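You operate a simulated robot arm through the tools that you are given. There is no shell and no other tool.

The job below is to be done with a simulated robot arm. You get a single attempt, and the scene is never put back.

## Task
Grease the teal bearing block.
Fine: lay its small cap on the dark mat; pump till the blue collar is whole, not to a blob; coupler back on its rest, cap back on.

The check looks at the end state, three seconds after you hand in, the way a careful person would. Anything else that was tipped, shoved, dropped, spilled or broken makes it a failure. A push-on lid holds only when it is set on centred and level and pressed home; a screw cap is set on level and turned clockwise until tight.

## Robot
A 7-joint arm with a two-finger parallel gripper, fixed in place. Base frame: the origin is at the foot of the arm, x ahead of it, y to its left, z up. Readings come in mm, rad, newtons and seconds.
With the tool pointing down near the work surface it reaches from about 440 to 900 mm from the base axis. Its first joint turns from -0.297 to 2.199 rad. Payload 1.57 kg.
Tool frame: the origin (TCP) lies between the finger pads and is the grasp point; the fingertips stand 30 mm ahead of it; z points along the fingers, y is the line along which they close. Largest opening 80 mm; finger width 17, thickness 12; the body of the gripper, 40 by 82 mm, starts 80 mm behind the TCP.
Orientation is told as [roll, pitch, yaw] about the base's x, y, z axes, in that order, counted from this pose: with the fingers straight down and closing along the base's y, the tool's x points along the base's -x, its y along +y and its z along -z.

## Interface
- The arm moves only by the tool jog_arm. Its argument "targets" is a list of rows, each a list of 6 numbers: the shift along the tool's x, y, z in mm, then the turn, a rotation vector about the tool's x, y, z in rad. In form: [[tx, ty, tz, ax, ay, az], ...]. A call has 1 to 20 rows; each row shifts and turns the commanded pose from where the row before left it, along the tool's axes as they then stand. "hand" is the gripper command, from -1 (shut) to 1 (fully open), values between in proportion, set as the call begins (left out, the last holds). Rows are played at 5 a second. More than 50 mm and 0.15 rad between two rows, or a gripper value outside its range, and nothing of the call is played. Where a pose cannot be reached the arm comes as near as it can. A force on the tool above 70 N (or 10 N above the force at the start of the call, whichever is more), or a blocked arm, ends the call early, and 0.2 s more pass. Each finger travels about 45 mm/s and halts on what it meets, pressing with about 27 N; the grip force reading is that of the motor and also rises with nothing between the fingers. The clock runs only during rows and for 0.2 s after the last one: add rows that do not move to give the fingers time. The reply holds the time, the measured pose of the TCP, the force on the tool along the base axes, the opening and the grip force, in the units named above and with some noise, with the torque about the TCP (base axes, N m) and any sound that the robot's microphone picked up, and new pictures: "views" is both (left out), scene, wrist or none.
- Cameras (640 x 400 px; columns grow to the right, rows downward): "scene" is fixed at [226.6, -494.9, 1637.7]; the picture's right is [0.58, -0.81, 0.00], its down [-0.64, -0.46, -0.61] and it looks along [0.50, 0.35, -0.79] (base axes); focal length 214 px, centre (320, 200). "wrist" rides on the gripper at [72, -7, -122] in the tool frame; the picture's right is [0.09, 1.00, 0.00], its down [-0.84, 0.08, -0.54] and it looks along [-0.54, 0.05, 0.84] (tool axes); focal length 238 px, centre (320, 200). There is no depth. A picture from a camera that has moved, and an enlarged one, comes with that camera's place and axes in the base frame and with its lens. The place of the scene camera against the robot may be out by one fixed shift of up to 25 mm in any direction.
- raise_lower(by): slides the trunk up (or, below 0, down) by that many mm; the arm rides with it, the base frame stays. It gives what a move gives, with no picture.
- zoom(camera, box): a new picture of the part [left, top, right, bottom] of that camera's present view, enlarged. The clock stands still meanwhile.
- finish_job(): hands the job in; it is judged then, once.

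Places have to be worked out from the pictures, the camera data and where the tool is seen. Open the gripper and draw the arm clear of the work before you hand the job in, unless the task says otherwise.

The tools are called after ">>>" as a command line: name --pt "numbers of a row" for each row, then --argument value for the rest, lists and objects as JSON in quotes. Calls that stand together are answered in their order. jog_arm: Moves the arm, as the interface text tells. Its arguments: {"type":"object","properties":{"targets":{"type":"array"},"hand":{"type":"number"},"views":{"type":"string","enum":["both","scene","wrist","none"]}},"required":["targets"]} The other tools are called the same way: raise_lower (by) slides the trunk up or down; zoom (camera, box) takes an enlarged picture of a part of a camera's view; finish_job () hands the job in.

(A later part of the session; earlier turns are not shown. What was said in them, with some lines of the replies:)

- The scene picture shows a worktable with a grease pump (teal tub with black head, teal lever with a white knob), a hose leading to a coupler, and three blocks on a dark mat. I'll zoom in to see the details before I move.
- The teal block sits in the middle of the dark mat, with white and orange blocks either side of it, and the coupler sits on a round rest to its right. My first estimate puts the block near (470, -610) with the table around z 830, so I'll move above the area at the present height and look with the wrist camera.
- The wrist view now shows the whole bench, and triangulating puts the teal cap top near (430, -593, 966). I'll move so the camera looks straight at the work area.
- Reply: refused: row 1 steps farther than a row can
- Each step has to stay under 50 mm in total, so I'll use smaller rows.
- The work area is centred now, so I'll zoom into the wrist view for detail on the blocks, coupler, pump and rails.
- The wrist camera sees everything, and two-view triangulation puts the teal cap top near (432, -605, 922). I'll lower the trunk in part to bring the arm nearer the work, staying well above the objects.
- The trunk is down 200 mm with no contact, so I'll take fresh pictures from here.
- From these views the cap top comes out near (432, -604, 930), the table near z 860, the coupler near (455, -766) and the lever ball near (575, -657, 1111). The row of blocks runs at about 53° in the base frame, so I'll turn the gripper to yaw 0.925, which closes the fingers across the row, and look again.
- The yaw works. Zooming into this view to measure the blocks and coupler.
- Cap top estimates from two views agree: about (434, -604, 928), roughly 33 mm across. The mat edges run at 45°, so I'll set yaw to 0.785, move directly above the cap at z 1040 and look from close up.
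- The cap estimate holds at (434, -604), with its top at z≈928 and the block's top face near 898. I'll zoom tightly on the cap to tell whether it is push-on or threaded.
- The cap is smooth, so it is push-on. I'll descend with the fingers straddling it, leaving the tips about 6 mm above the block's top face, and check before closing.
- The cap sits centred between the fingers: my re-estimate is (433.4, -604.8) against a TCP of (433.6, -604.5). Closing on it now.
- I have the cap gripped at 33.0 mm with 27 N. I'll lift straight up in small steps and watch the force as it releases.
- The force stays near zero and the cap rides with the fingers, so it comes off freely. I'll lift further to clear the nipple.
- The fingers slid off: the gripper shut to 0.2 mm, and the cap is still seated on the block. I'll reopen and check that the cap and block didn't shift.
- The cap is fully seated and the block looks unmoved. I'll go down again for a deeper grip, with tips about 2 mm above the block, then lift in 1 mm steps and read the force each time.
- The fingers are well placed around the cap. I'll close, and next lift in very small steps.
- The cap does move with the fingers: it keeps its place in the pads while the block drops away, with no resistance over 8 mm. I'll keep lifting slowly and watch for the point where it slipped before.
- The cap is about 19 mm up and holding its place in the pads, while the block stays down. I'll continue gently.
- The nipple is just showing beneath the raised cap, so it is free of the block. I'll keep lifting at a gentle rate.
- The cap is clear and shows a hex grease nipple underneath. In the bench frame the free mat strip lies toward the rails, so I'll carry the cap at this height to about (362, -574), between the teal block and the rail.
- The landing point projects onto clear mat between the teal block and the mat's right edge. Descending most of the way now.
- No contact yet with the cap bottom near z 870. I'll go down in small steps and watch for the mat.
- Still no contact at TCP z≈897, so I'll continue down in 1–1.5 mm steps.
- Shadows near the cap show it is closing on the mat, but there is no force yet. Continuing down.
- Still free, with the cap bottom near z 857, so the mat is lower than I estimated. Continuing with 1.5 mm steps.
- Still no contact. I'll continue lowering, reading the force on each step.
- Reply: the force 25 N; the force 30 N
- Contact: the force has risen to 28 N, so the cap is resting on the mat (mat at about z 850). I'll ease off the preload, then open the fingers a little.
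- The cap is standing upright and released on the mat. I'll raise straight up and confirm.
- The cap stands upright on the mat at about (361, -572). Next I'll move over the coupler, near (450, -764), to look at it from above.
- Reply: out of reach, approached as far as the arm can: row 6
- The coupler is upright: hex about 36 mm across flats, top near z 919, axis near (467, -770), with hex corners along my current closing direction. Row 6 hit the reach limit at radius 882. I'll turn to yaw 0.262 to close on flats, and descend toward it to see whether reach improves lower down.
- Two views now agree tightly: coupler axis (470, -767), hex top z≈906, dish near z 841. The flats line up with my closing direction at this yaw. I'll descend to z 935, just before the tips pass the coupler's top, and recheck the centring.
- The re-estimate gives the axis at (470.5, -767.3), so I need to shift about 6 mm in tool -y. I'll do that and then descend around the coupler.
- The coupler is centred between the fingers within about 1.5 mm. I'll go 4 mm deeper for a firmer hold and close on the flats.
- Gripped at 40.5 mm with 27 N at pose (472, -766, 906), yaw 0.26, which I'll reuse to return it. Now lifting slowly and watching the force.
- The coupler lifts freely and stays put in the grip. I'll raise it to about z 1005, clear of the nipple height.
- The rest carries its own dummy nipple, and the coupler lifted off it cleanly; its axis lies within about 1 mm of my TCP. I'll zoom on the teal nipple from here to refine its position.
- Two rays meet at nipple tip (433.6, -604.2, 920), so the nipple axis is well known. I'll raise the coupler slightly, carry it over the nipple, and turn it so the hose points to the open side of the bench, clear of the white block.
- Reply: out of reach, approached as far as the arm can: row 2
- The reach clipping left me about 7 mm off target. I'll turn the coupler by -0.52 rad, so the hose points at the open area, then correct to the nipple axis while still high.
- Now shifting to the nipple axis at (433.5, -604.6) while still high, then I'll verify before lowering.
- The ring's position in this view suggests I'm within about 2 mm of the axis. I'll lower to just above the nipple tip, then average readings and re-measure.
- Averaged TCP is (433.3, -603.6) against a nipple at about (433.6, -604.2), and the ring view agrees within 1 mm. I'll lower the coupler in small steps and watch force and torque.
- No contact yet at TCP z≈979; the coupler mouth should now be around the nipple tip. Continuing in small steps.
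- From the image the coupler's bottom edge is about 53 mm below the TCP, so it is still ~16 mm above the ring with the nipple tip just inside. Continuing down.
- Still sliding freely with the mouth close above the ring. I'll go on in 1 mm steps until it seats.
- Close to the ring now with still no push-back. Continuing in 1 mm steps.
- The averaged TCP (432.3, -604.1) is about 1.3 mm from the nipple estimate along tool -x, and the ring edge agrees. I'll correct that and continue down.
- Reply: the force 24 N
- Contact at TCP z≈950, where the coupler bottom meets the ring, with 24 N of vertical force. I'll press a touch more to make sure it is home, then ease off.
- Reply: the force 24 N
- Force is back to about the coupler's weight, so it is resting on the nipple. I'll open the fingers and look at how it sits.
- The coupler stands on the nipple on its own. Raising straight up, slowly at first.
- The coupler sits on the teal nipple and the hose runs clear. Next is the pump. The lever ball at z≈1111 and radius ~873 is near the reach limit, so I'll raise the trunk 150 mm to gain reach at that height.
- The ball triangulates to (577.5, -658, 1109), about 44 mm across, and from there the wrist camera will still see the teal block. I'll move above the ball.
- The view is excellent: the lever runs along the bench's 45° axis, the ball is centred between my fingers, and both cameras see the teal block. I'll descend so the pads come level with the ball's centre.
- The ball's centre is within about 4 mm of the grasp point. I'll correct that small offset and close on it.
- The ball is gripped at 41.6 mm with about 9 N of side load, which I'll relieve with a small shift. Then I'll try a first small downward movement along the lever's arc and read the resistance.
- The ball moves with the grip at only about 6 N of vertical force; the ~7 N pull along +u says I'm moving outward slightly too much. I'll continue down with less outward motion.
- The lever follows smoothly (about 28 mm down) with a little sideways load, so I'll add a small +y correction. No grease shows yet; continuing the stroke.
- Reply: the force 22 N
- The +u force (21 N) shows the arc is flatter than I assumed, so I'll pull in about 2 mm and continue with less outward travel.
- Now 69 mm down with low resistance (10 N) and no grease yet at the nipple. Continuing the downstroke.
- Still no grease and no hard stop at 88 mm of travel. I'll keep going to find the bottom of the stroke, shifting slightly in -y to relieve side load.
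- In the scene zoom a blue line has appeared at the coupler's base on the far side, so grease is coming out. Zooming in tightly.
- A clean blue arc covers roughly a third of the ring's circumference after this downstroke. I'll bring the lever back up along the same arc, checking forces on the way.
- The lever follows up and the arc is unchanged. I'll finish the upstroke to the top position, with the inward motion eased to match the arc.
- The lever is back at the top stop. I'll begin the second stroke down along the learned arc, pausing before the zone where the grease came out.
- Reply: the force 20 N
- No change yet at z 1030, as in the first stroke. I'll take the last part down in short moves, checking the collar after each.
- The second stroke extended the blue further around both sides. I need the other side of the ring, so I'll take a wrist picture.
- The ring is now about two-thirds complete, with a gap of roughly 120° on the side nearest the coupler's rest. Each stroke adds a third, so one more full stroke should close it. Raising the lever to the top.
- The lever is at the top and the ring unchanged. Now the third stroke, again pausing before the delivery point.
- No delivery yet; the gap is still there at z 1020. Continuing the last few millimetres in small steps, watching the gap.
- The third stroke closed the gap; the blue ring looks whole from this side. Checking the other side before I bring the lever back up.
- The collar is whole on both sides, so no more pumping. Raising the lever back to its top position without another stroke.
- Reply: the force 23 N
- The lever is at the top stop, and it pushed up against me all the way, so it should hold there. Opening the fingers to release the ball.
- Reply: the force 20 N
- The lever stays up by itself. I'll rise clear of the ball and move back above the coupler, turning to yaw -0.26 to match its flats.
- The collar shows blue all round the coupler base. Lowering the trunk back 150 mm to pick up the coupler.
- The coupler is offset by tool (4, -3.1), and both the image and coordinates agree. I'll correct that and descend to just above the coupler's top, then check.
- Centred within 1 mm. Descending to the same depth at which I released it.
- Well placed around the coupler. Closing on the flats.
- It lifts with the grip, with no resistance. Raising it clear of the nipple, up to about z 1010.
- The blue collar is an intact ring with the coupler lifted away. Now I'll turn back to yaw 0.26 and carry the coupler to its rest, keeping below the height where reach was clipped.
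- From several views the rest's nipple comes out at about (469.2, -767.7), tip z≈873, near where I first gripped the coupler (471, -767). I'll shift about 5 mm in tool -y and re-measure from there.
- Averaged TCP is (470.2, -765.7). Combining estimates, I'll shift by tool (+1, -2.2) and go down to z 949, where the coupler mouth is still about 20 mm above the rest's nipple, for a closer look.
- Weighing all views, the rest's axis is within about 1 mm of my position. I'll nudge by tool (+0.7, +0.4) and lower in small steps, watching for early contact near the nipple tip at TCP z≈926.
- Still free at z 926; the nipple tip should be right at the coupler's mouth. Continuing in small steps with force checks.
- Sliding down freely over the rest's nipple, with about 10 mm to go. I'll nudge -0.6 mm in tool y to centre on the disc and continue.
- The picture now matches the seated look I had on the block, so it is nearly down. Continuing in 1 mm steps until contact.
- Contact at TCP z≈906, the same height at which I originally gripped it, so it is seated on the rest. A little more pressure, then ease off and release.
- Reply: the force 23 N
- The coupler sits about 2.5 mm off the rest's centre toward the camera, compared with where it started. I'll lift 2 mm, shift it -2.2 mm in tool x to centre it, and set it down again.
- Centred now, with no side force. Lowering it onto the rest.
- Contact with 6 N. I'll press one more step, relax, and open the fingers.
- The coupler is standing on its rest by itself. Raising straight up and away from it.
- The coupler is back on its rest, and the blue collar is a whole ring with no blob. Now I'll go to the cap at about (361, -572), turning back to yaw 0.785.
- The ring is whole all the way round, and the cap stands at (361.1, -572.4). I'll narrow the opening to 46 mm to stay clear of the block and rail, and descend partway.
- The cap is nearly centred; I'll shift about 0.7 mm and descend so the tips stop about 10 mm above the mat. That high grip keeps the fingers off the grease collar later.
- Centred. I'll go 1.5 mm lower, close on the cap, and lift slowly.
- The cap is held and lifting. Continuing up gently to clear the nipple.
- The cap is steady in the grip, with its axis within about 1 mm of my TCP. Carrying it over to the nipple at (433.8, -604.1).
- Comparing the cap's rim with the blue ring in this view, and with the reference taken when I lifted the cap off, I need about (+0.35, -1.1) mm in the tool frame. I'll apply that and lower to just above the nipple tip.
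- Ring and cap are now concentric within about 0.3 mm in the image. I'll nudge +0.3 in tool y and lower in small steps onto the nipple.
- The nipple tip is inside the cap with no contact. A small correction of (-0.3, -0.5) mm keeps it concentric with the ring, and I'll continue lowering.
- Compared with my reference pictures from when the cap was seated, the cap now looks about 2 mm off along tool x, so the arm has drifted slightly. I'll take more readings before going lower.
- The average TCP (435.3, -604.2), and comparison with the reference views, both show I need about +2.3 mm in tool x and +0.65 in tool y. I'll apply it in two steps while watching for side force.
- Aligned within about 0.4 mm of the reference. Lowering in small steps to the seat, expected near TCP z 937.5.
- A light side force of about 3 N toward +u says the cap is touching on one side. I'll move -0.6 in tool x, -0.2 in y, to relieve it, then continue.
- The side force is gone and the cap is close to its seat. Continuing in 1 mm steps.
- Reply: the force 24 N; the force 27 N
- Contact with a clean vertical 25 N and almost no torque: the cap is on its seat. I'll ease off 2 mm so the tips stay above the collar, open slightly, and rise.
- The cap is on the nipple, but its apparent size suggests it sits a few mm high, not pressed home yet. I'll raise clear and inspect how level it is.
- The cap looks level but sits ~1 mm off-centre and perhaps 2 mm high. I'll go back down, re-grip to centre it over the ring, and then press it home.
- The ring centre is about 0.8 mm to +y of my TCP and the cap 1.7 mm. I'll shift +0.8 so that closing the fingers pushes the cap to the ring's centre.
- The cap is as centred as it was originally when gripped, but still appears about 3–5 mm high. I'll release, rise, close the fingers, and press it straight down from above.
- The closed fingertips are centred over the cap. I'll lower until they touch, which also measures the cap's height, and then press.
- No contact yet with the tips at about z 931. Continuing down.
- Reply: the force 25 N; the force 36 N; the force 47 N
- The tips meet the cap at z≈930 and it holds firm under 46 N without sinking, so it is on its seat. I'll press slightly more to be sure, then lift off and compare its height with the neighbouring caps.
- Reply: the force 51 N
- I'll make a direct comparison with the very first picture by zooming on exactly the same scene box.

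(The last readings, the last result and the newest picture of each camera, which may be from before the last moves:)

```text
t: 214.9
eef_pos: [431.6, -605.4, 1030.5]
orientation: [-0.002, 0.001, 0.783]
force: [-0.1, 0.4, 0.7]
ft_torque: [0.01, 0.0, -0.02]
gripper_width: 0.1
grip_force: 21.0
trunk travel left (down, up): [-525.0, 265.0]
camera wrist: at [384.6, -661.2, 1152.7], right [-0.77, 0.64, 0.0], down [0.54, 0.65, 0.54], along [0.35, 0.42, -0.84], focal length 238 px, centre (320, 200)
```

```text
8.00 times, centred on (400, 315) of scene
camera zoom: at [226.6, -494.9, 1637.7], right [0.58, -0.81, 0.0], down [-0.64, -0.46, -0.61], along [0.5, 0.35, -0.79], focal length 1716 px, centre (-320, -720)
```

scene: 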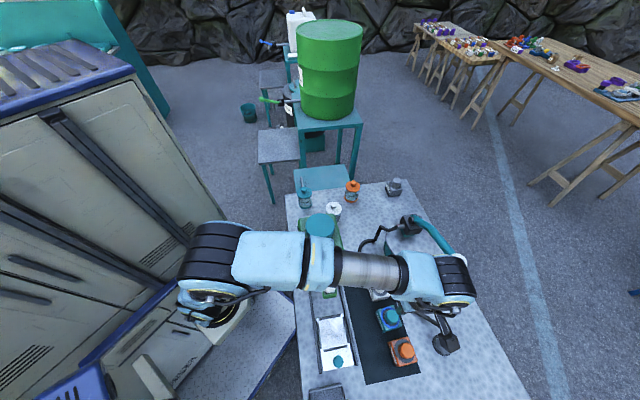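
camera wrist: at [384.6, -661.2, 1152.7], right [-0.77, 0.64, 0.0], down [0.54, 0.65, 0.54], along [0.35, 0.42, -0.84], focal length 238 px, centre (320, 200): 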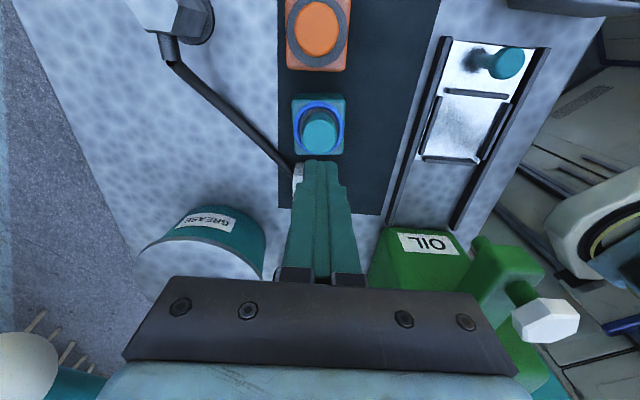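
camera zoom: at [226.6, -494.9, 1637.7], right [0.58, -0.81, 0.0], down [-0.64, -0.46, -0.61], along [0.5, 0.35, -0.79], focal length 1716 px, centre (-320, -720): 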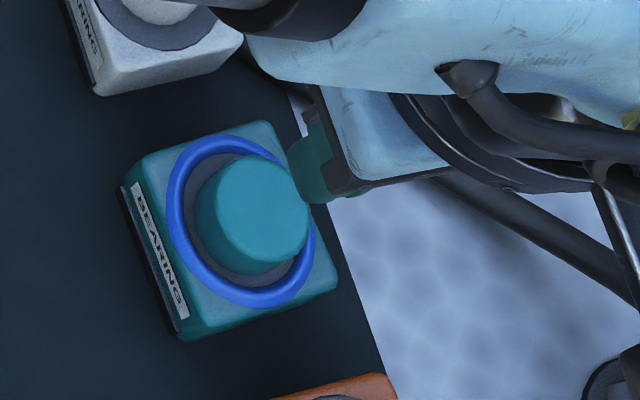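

The cap sits centred within the blue ring and its top matches the original height (~930). Now I'll open the gripper, and raise the trunk to clear the work and view the whole bench.

>>> jog_arm --pt "0 0 -10 0 0 0" --pt "0 0 -15 0 0 0" --pt "0 0 0 0 0 0" --pt "0 0 0 0 0 0" --pt "0 0 0 0 0 0" --pt "0 0 0 0 0 0" --hand 1 --views "wrist"

>>> raise_lower --by 200

>>> jog_arm --pt "30 10 0 0 0 0" --pt "30 10 0 0 0 0" --pt "0 0 0 0 0 0" --views "both"

>>> zoom --camera "wrist" --box '[200, 40, 440, 240]'

>>> zoom --camera "scene" --box '[350, 265, 480, 370]'

```text
t: 216.3
eef_pos: [431.9, -604.7, 1056.7]
orientation: [0.0, -0.002, 0.782]
force: [-0.6, 0.0, 0.1]
ft_torque: [0.01, -0.03, 0.0]
gripper_width: 80.1
grip_force: 0.1
trunk travel left (down, up): [-525.0, 265.0]
camera wrist: at [384.9, -660.9, 1178.4], right [-0.77, 0.64, 0.0], down [0.54, 0.65, 0.54], along [0.35, 0.42, -0.84], focal length 238 px, centre (320, 200)
```

wrist: 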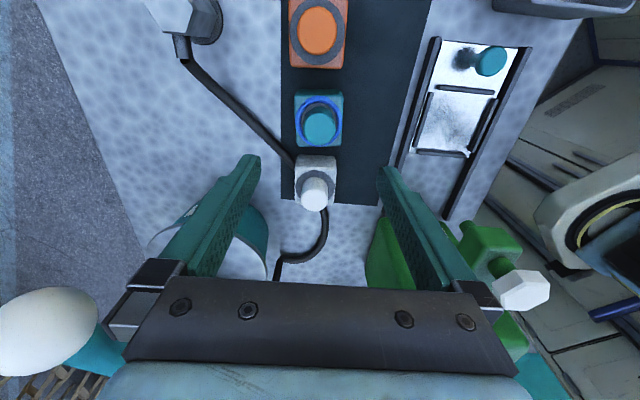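

```text
t: 218.4
eef_pos: [432.3, -604.7, 1257.0]
orientation: [-0.001, 0.0, 0.784]
force: [1.1, 0.1, 0.1]
ft_torque: [0.01, 0.01, 0.0]
gripper_width: 80.0
grip_force: 0.1
trunk travel left (down, up): [-725.0, 65.0]
```

```text
t: 219.2
eef_pos: [375.5, -633.9, 1255.4]
orientation: [0.0, 0.001, 0.786]
force: [-1.2, -0.3, 0.1]
ft_torque: [-0.03, -0.04, 0.0]
gripper_width: 80.2
grip_force: 0.2
trunk travel left (down, up): [-725.0, 65.0]
camera wrist: at [328.2, -689.2, 1378.5], right [-0.77, 0.64, 0.0], down [0.54, 0.65, 0.54], along [0.35, 0.42, -0.84], focal length 238 px, centre (320, 200)
```

scene: 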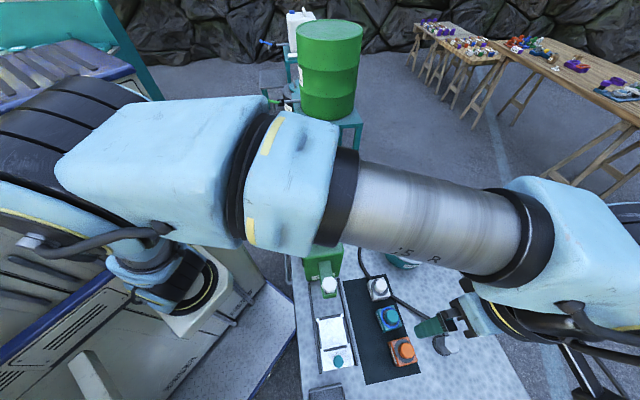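
wrist: 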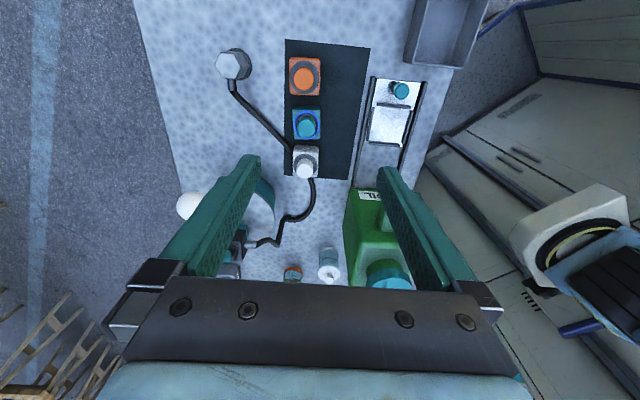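

```text
2.00 times, centred on (320, 140) of wrist
camera zoom: at [328.2, -689.2, 1378.5], right [-0.77, 0.64, 0.0], down [0.54, 0.65, 0.54], along [0.35, 0.42, -0.84], focal length 477 px, centre (320, 320)
```

zoom: 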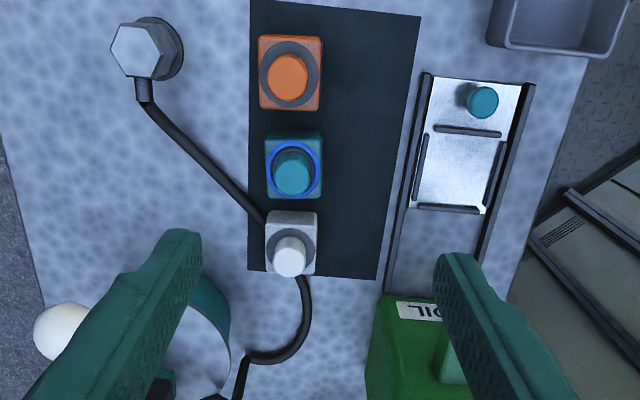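

```text
3.81 times, centred on (415, 318) of scene
camera zoom: at [226.6, -494.9, 1637.7], right [0.58, -0.81, 0.0], down [-0.64, -0.46, -0.61], along [0.5, 0.35, -0.79], focal length 817 px, centre (-42, -248)
```

zoom: 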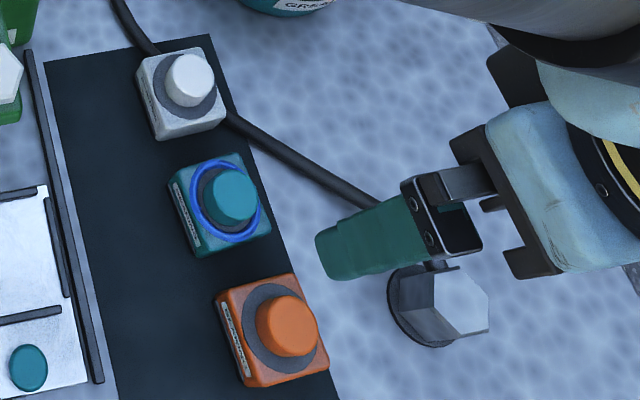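

The bench looks right: coupler on its rest, cap on, ring whole. A last close look at the three caps and the coupler for level and height.

>>> zoom --camera "scene" --box '[365, 270, 425, 330]'

>>> zoom --camera "wrist" --box '[275, 45, 345, 185]'

>>> zoom --camera "wrist" --box '[205, 35, 265, 95]'

>>> zoom --camera "wrist" --box '[285, 100, 335, 150]'

```text
6.67 times, centred on (395, 300) of scene
camera zoom: at [226.6, -494.9, 1637.7], right [0.58, -0.81, 0.0], down [-0.64, -0.46, -0.61], along [0.5, 0.35, -0.79], focal length 1430 px, centre (-180, -467)
```

zoom: 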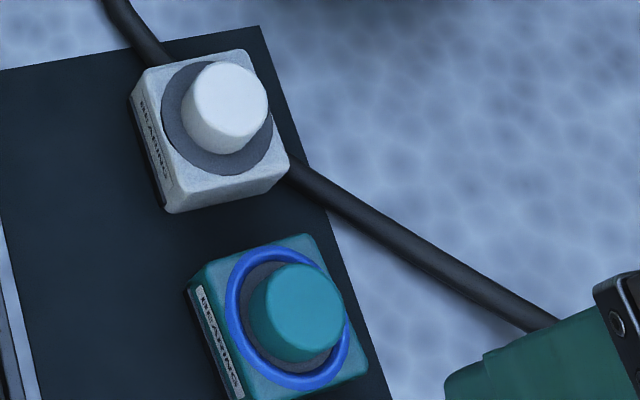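

```text
2.86 times, centred on (310, 115) of wrist
camera zoom: at [328.2, -689.2, 1378.5], right [-0.77, 0.64, 0.0], down [0.54, 0.65, 0.54], along [0.35, 0.42, -0.84], focal length 681 px, centre (349, 443)
```

zoom: 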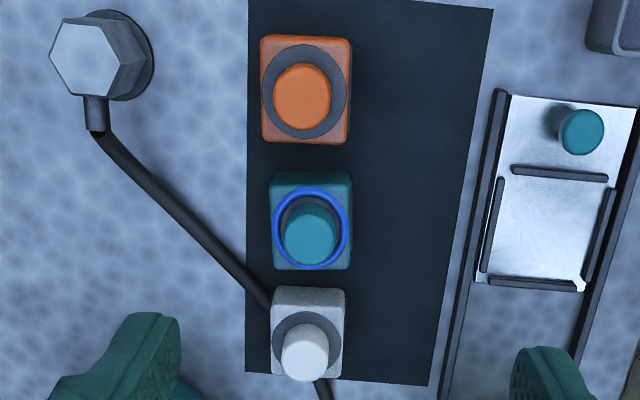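

```text
6.67 times, centred on (235, 65) of wrist
camera zoom: at [328.2, -689.2, 1378.5], right [-0.77, 0.64, 0.0], down [0.54, 0.65, 0.54], along [0.35, 0.42, -0.84], focal length 1589 px, centre (887, 1100)
```

zoom: 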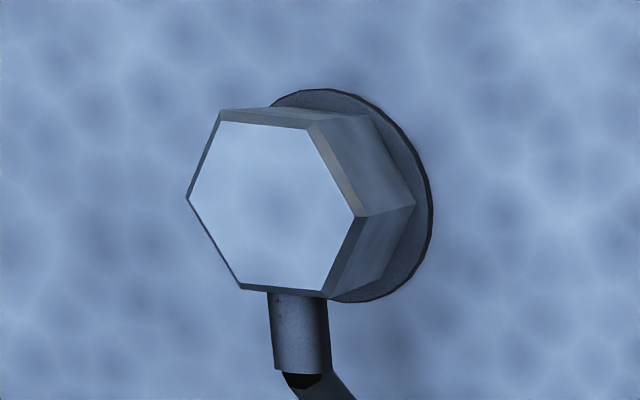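

```text
8.00 times, centred on (310, 125) of wrist
camera zoom: at [328.2, -689.2, 1378.5], right [-0.77, 0.64, 0.0], down [0.54, 0.65, 0.54], along [0.35, 0.42, -0.84], focal length 1907 px, centre (400, 800)
```

zoom: 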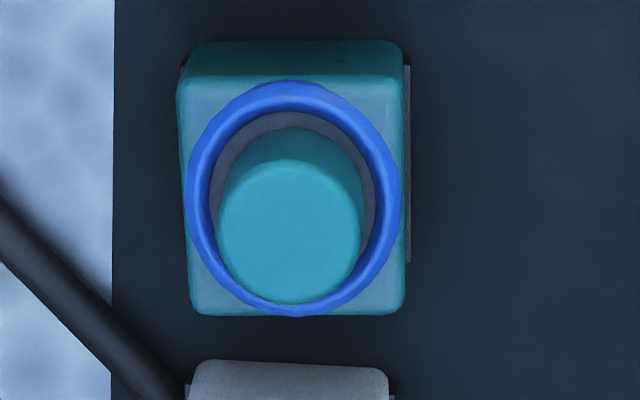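

All three caps sit alike, the coupler is level on its rest, and nothing else has moved. I'll retreat the arm to near its starting pose with the gripper open.

>>> jog_arm --pt "0 0 -30 0 0 0" --pt "0 0 -30 0 0 0" --pt "0 0 0 0 0 0.131" --pt "0 0 0 0 0 0.131" --pt "0 0 0 0 0 0.131" --pt "0 0 0 0 0 0.131" --pt "0 0 0 0 0 0.131" --pt "0 0 0 0 0 0.13" --pt "-8 30 0 0 0 0" --pt "-10 40 0 0 0 0" --pt "-10 40 0 0 0 0" --pt "-10 40 0 0 0 0" --pt "-12 40 0 0 0 0" --pt "-12 40 0 0 0 0" --pt "-12 40 0 0 0 0" --pt "-12 40 0 0 0 0" --pt "-12 40 0 0 0 0" --pt "-12 40 0 0 0 0" --pt "-12 40 0 0 0 0" --pt "0 0 0 0 0 0" --hand 1 --views "both"

>>> zoom --camera "scene" --box '[290, 180, 490, 400]'

>>> zoom --camera "scene" --box '[350, 270, 430, 320]'

>>> zoom --camera "scene" --box '[360, 295, 470, 370]'

```text
t: 223.4
eef_pos: [496.6, -205.5, 1316.2]
orientation: [0.001, -0.001, 0.001]
force: [0.8, 0.8, 0.4]
ft_torque: [0.0, 0.0, -0.04]
gripper_width: 80.1
grip_force: 0.1
trunk travel left (down, up): [-725.0, 65.0]
camera wrist: at [423.0, -212.1, 1438.5], right [-0.09, 1.0, 0.0], down [0.84, 0.08, 0.54], along [0.54, 0.05, -0.84], focal length 238 px, centre (320, 200)
```

scene: 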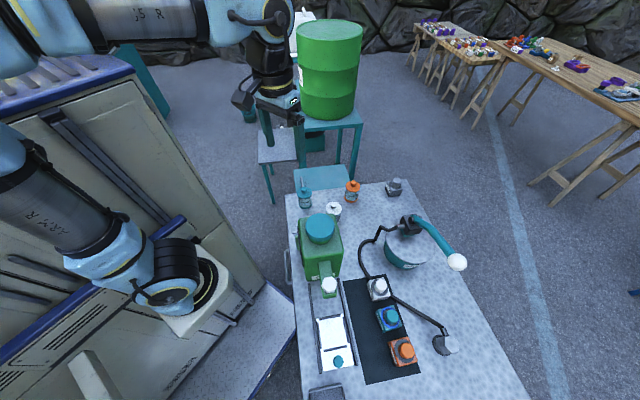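
wrist: 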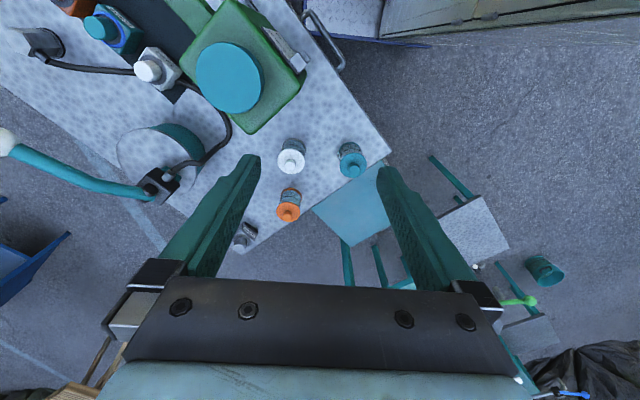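

```text
1.82 times, centred on (390, 290) of scene
camera zoom: at [226.6, -494.9, 1637.7], right [0.58, -0.81, 0.0], down [-0.64, -0.46, -0.61], along [0.5, 0.35, -0.79], focal length 390 px, centre (193, 36)
```

zoom: 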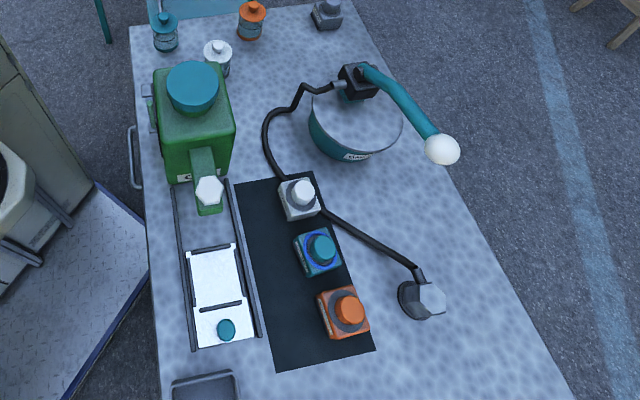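

```text
8.00 times, centred on (390, 295) of scene
camera zoom: at [226.6, -494.9, 1637.7], right [0.58, -0.81, 0.0], down [-0.64, -0.46, -0.61], along [0.5, 0.35, -0.79], focal length 1716 px, centre (-240, -560)
```

zoom: 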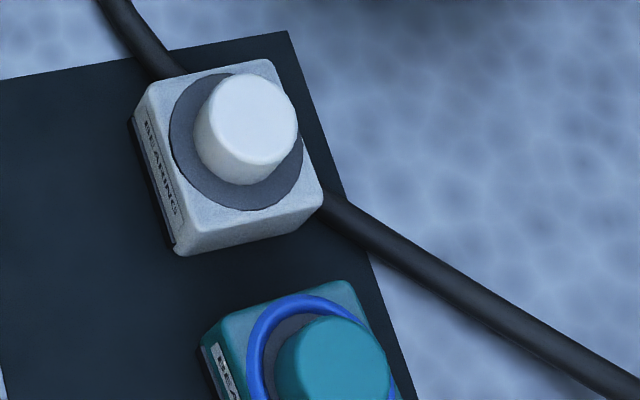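

```text
5.33 times, centred on (415, 332) of scene
camera zoom: at [226.6, -494.9, 1637.7], right [0.58, -0.81, 0.0], down [-0.64, -0.46, -0.61], along [0.5, 0.35, -0.79], focal length 1144 px, centre (-187, -507)
```

zoom: 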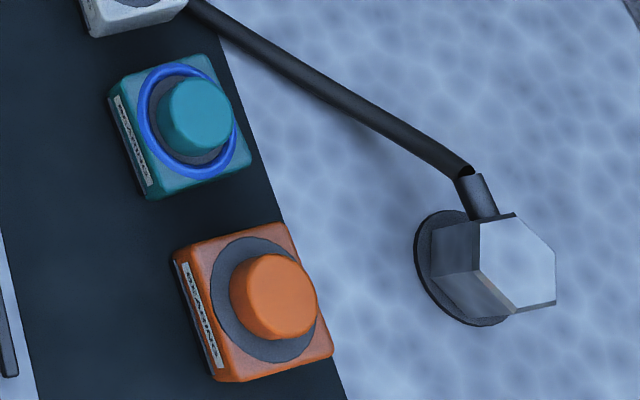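

Every part of the job checks out in the final pictures:

- **Collar:** the blue ring on the teal block is whole, with no blob.
- **Cap:** it is level, centred and pressed home.
- **Coupler:** it stands on its rest as it did at the start.
- **Lever:** it is back at the top.
- **Everything else:** the other objects are where they were.

The gripper is open and the arm is clear, so I'm handing in.

>>> finish_job

```text
The job is handed in.
```

I've greased the teal bearing block and handed the job in; I don't have the check's verdict yet.

- **Collar:** three full pump strokes closed the blue ring all the way round. I stopped there, and there is no blob.
- **Cap:** it stood on the dark mat while I pumped. It is now back on the nipple and pressed down with about 50 N. Its top is at the height I measured before taking it off, within about 2 mm.
- **Cap centring:** views from above put the cap within about 1 mm of centre. The fixed scene camera hinted at up to 2 mm, so this is the point I'm least sure of.
- **Coupler:** it is back on its rest, upright and seated at its original height.
- **Rest of the bench:** the pump lever is back up, and nothing else looks moved, tipped or spilled. On my first try at the cap the fingers slid off it. In the pictures afterwards the block showed no clear movement.

The gripper is open and the arm is well clear of the bench.
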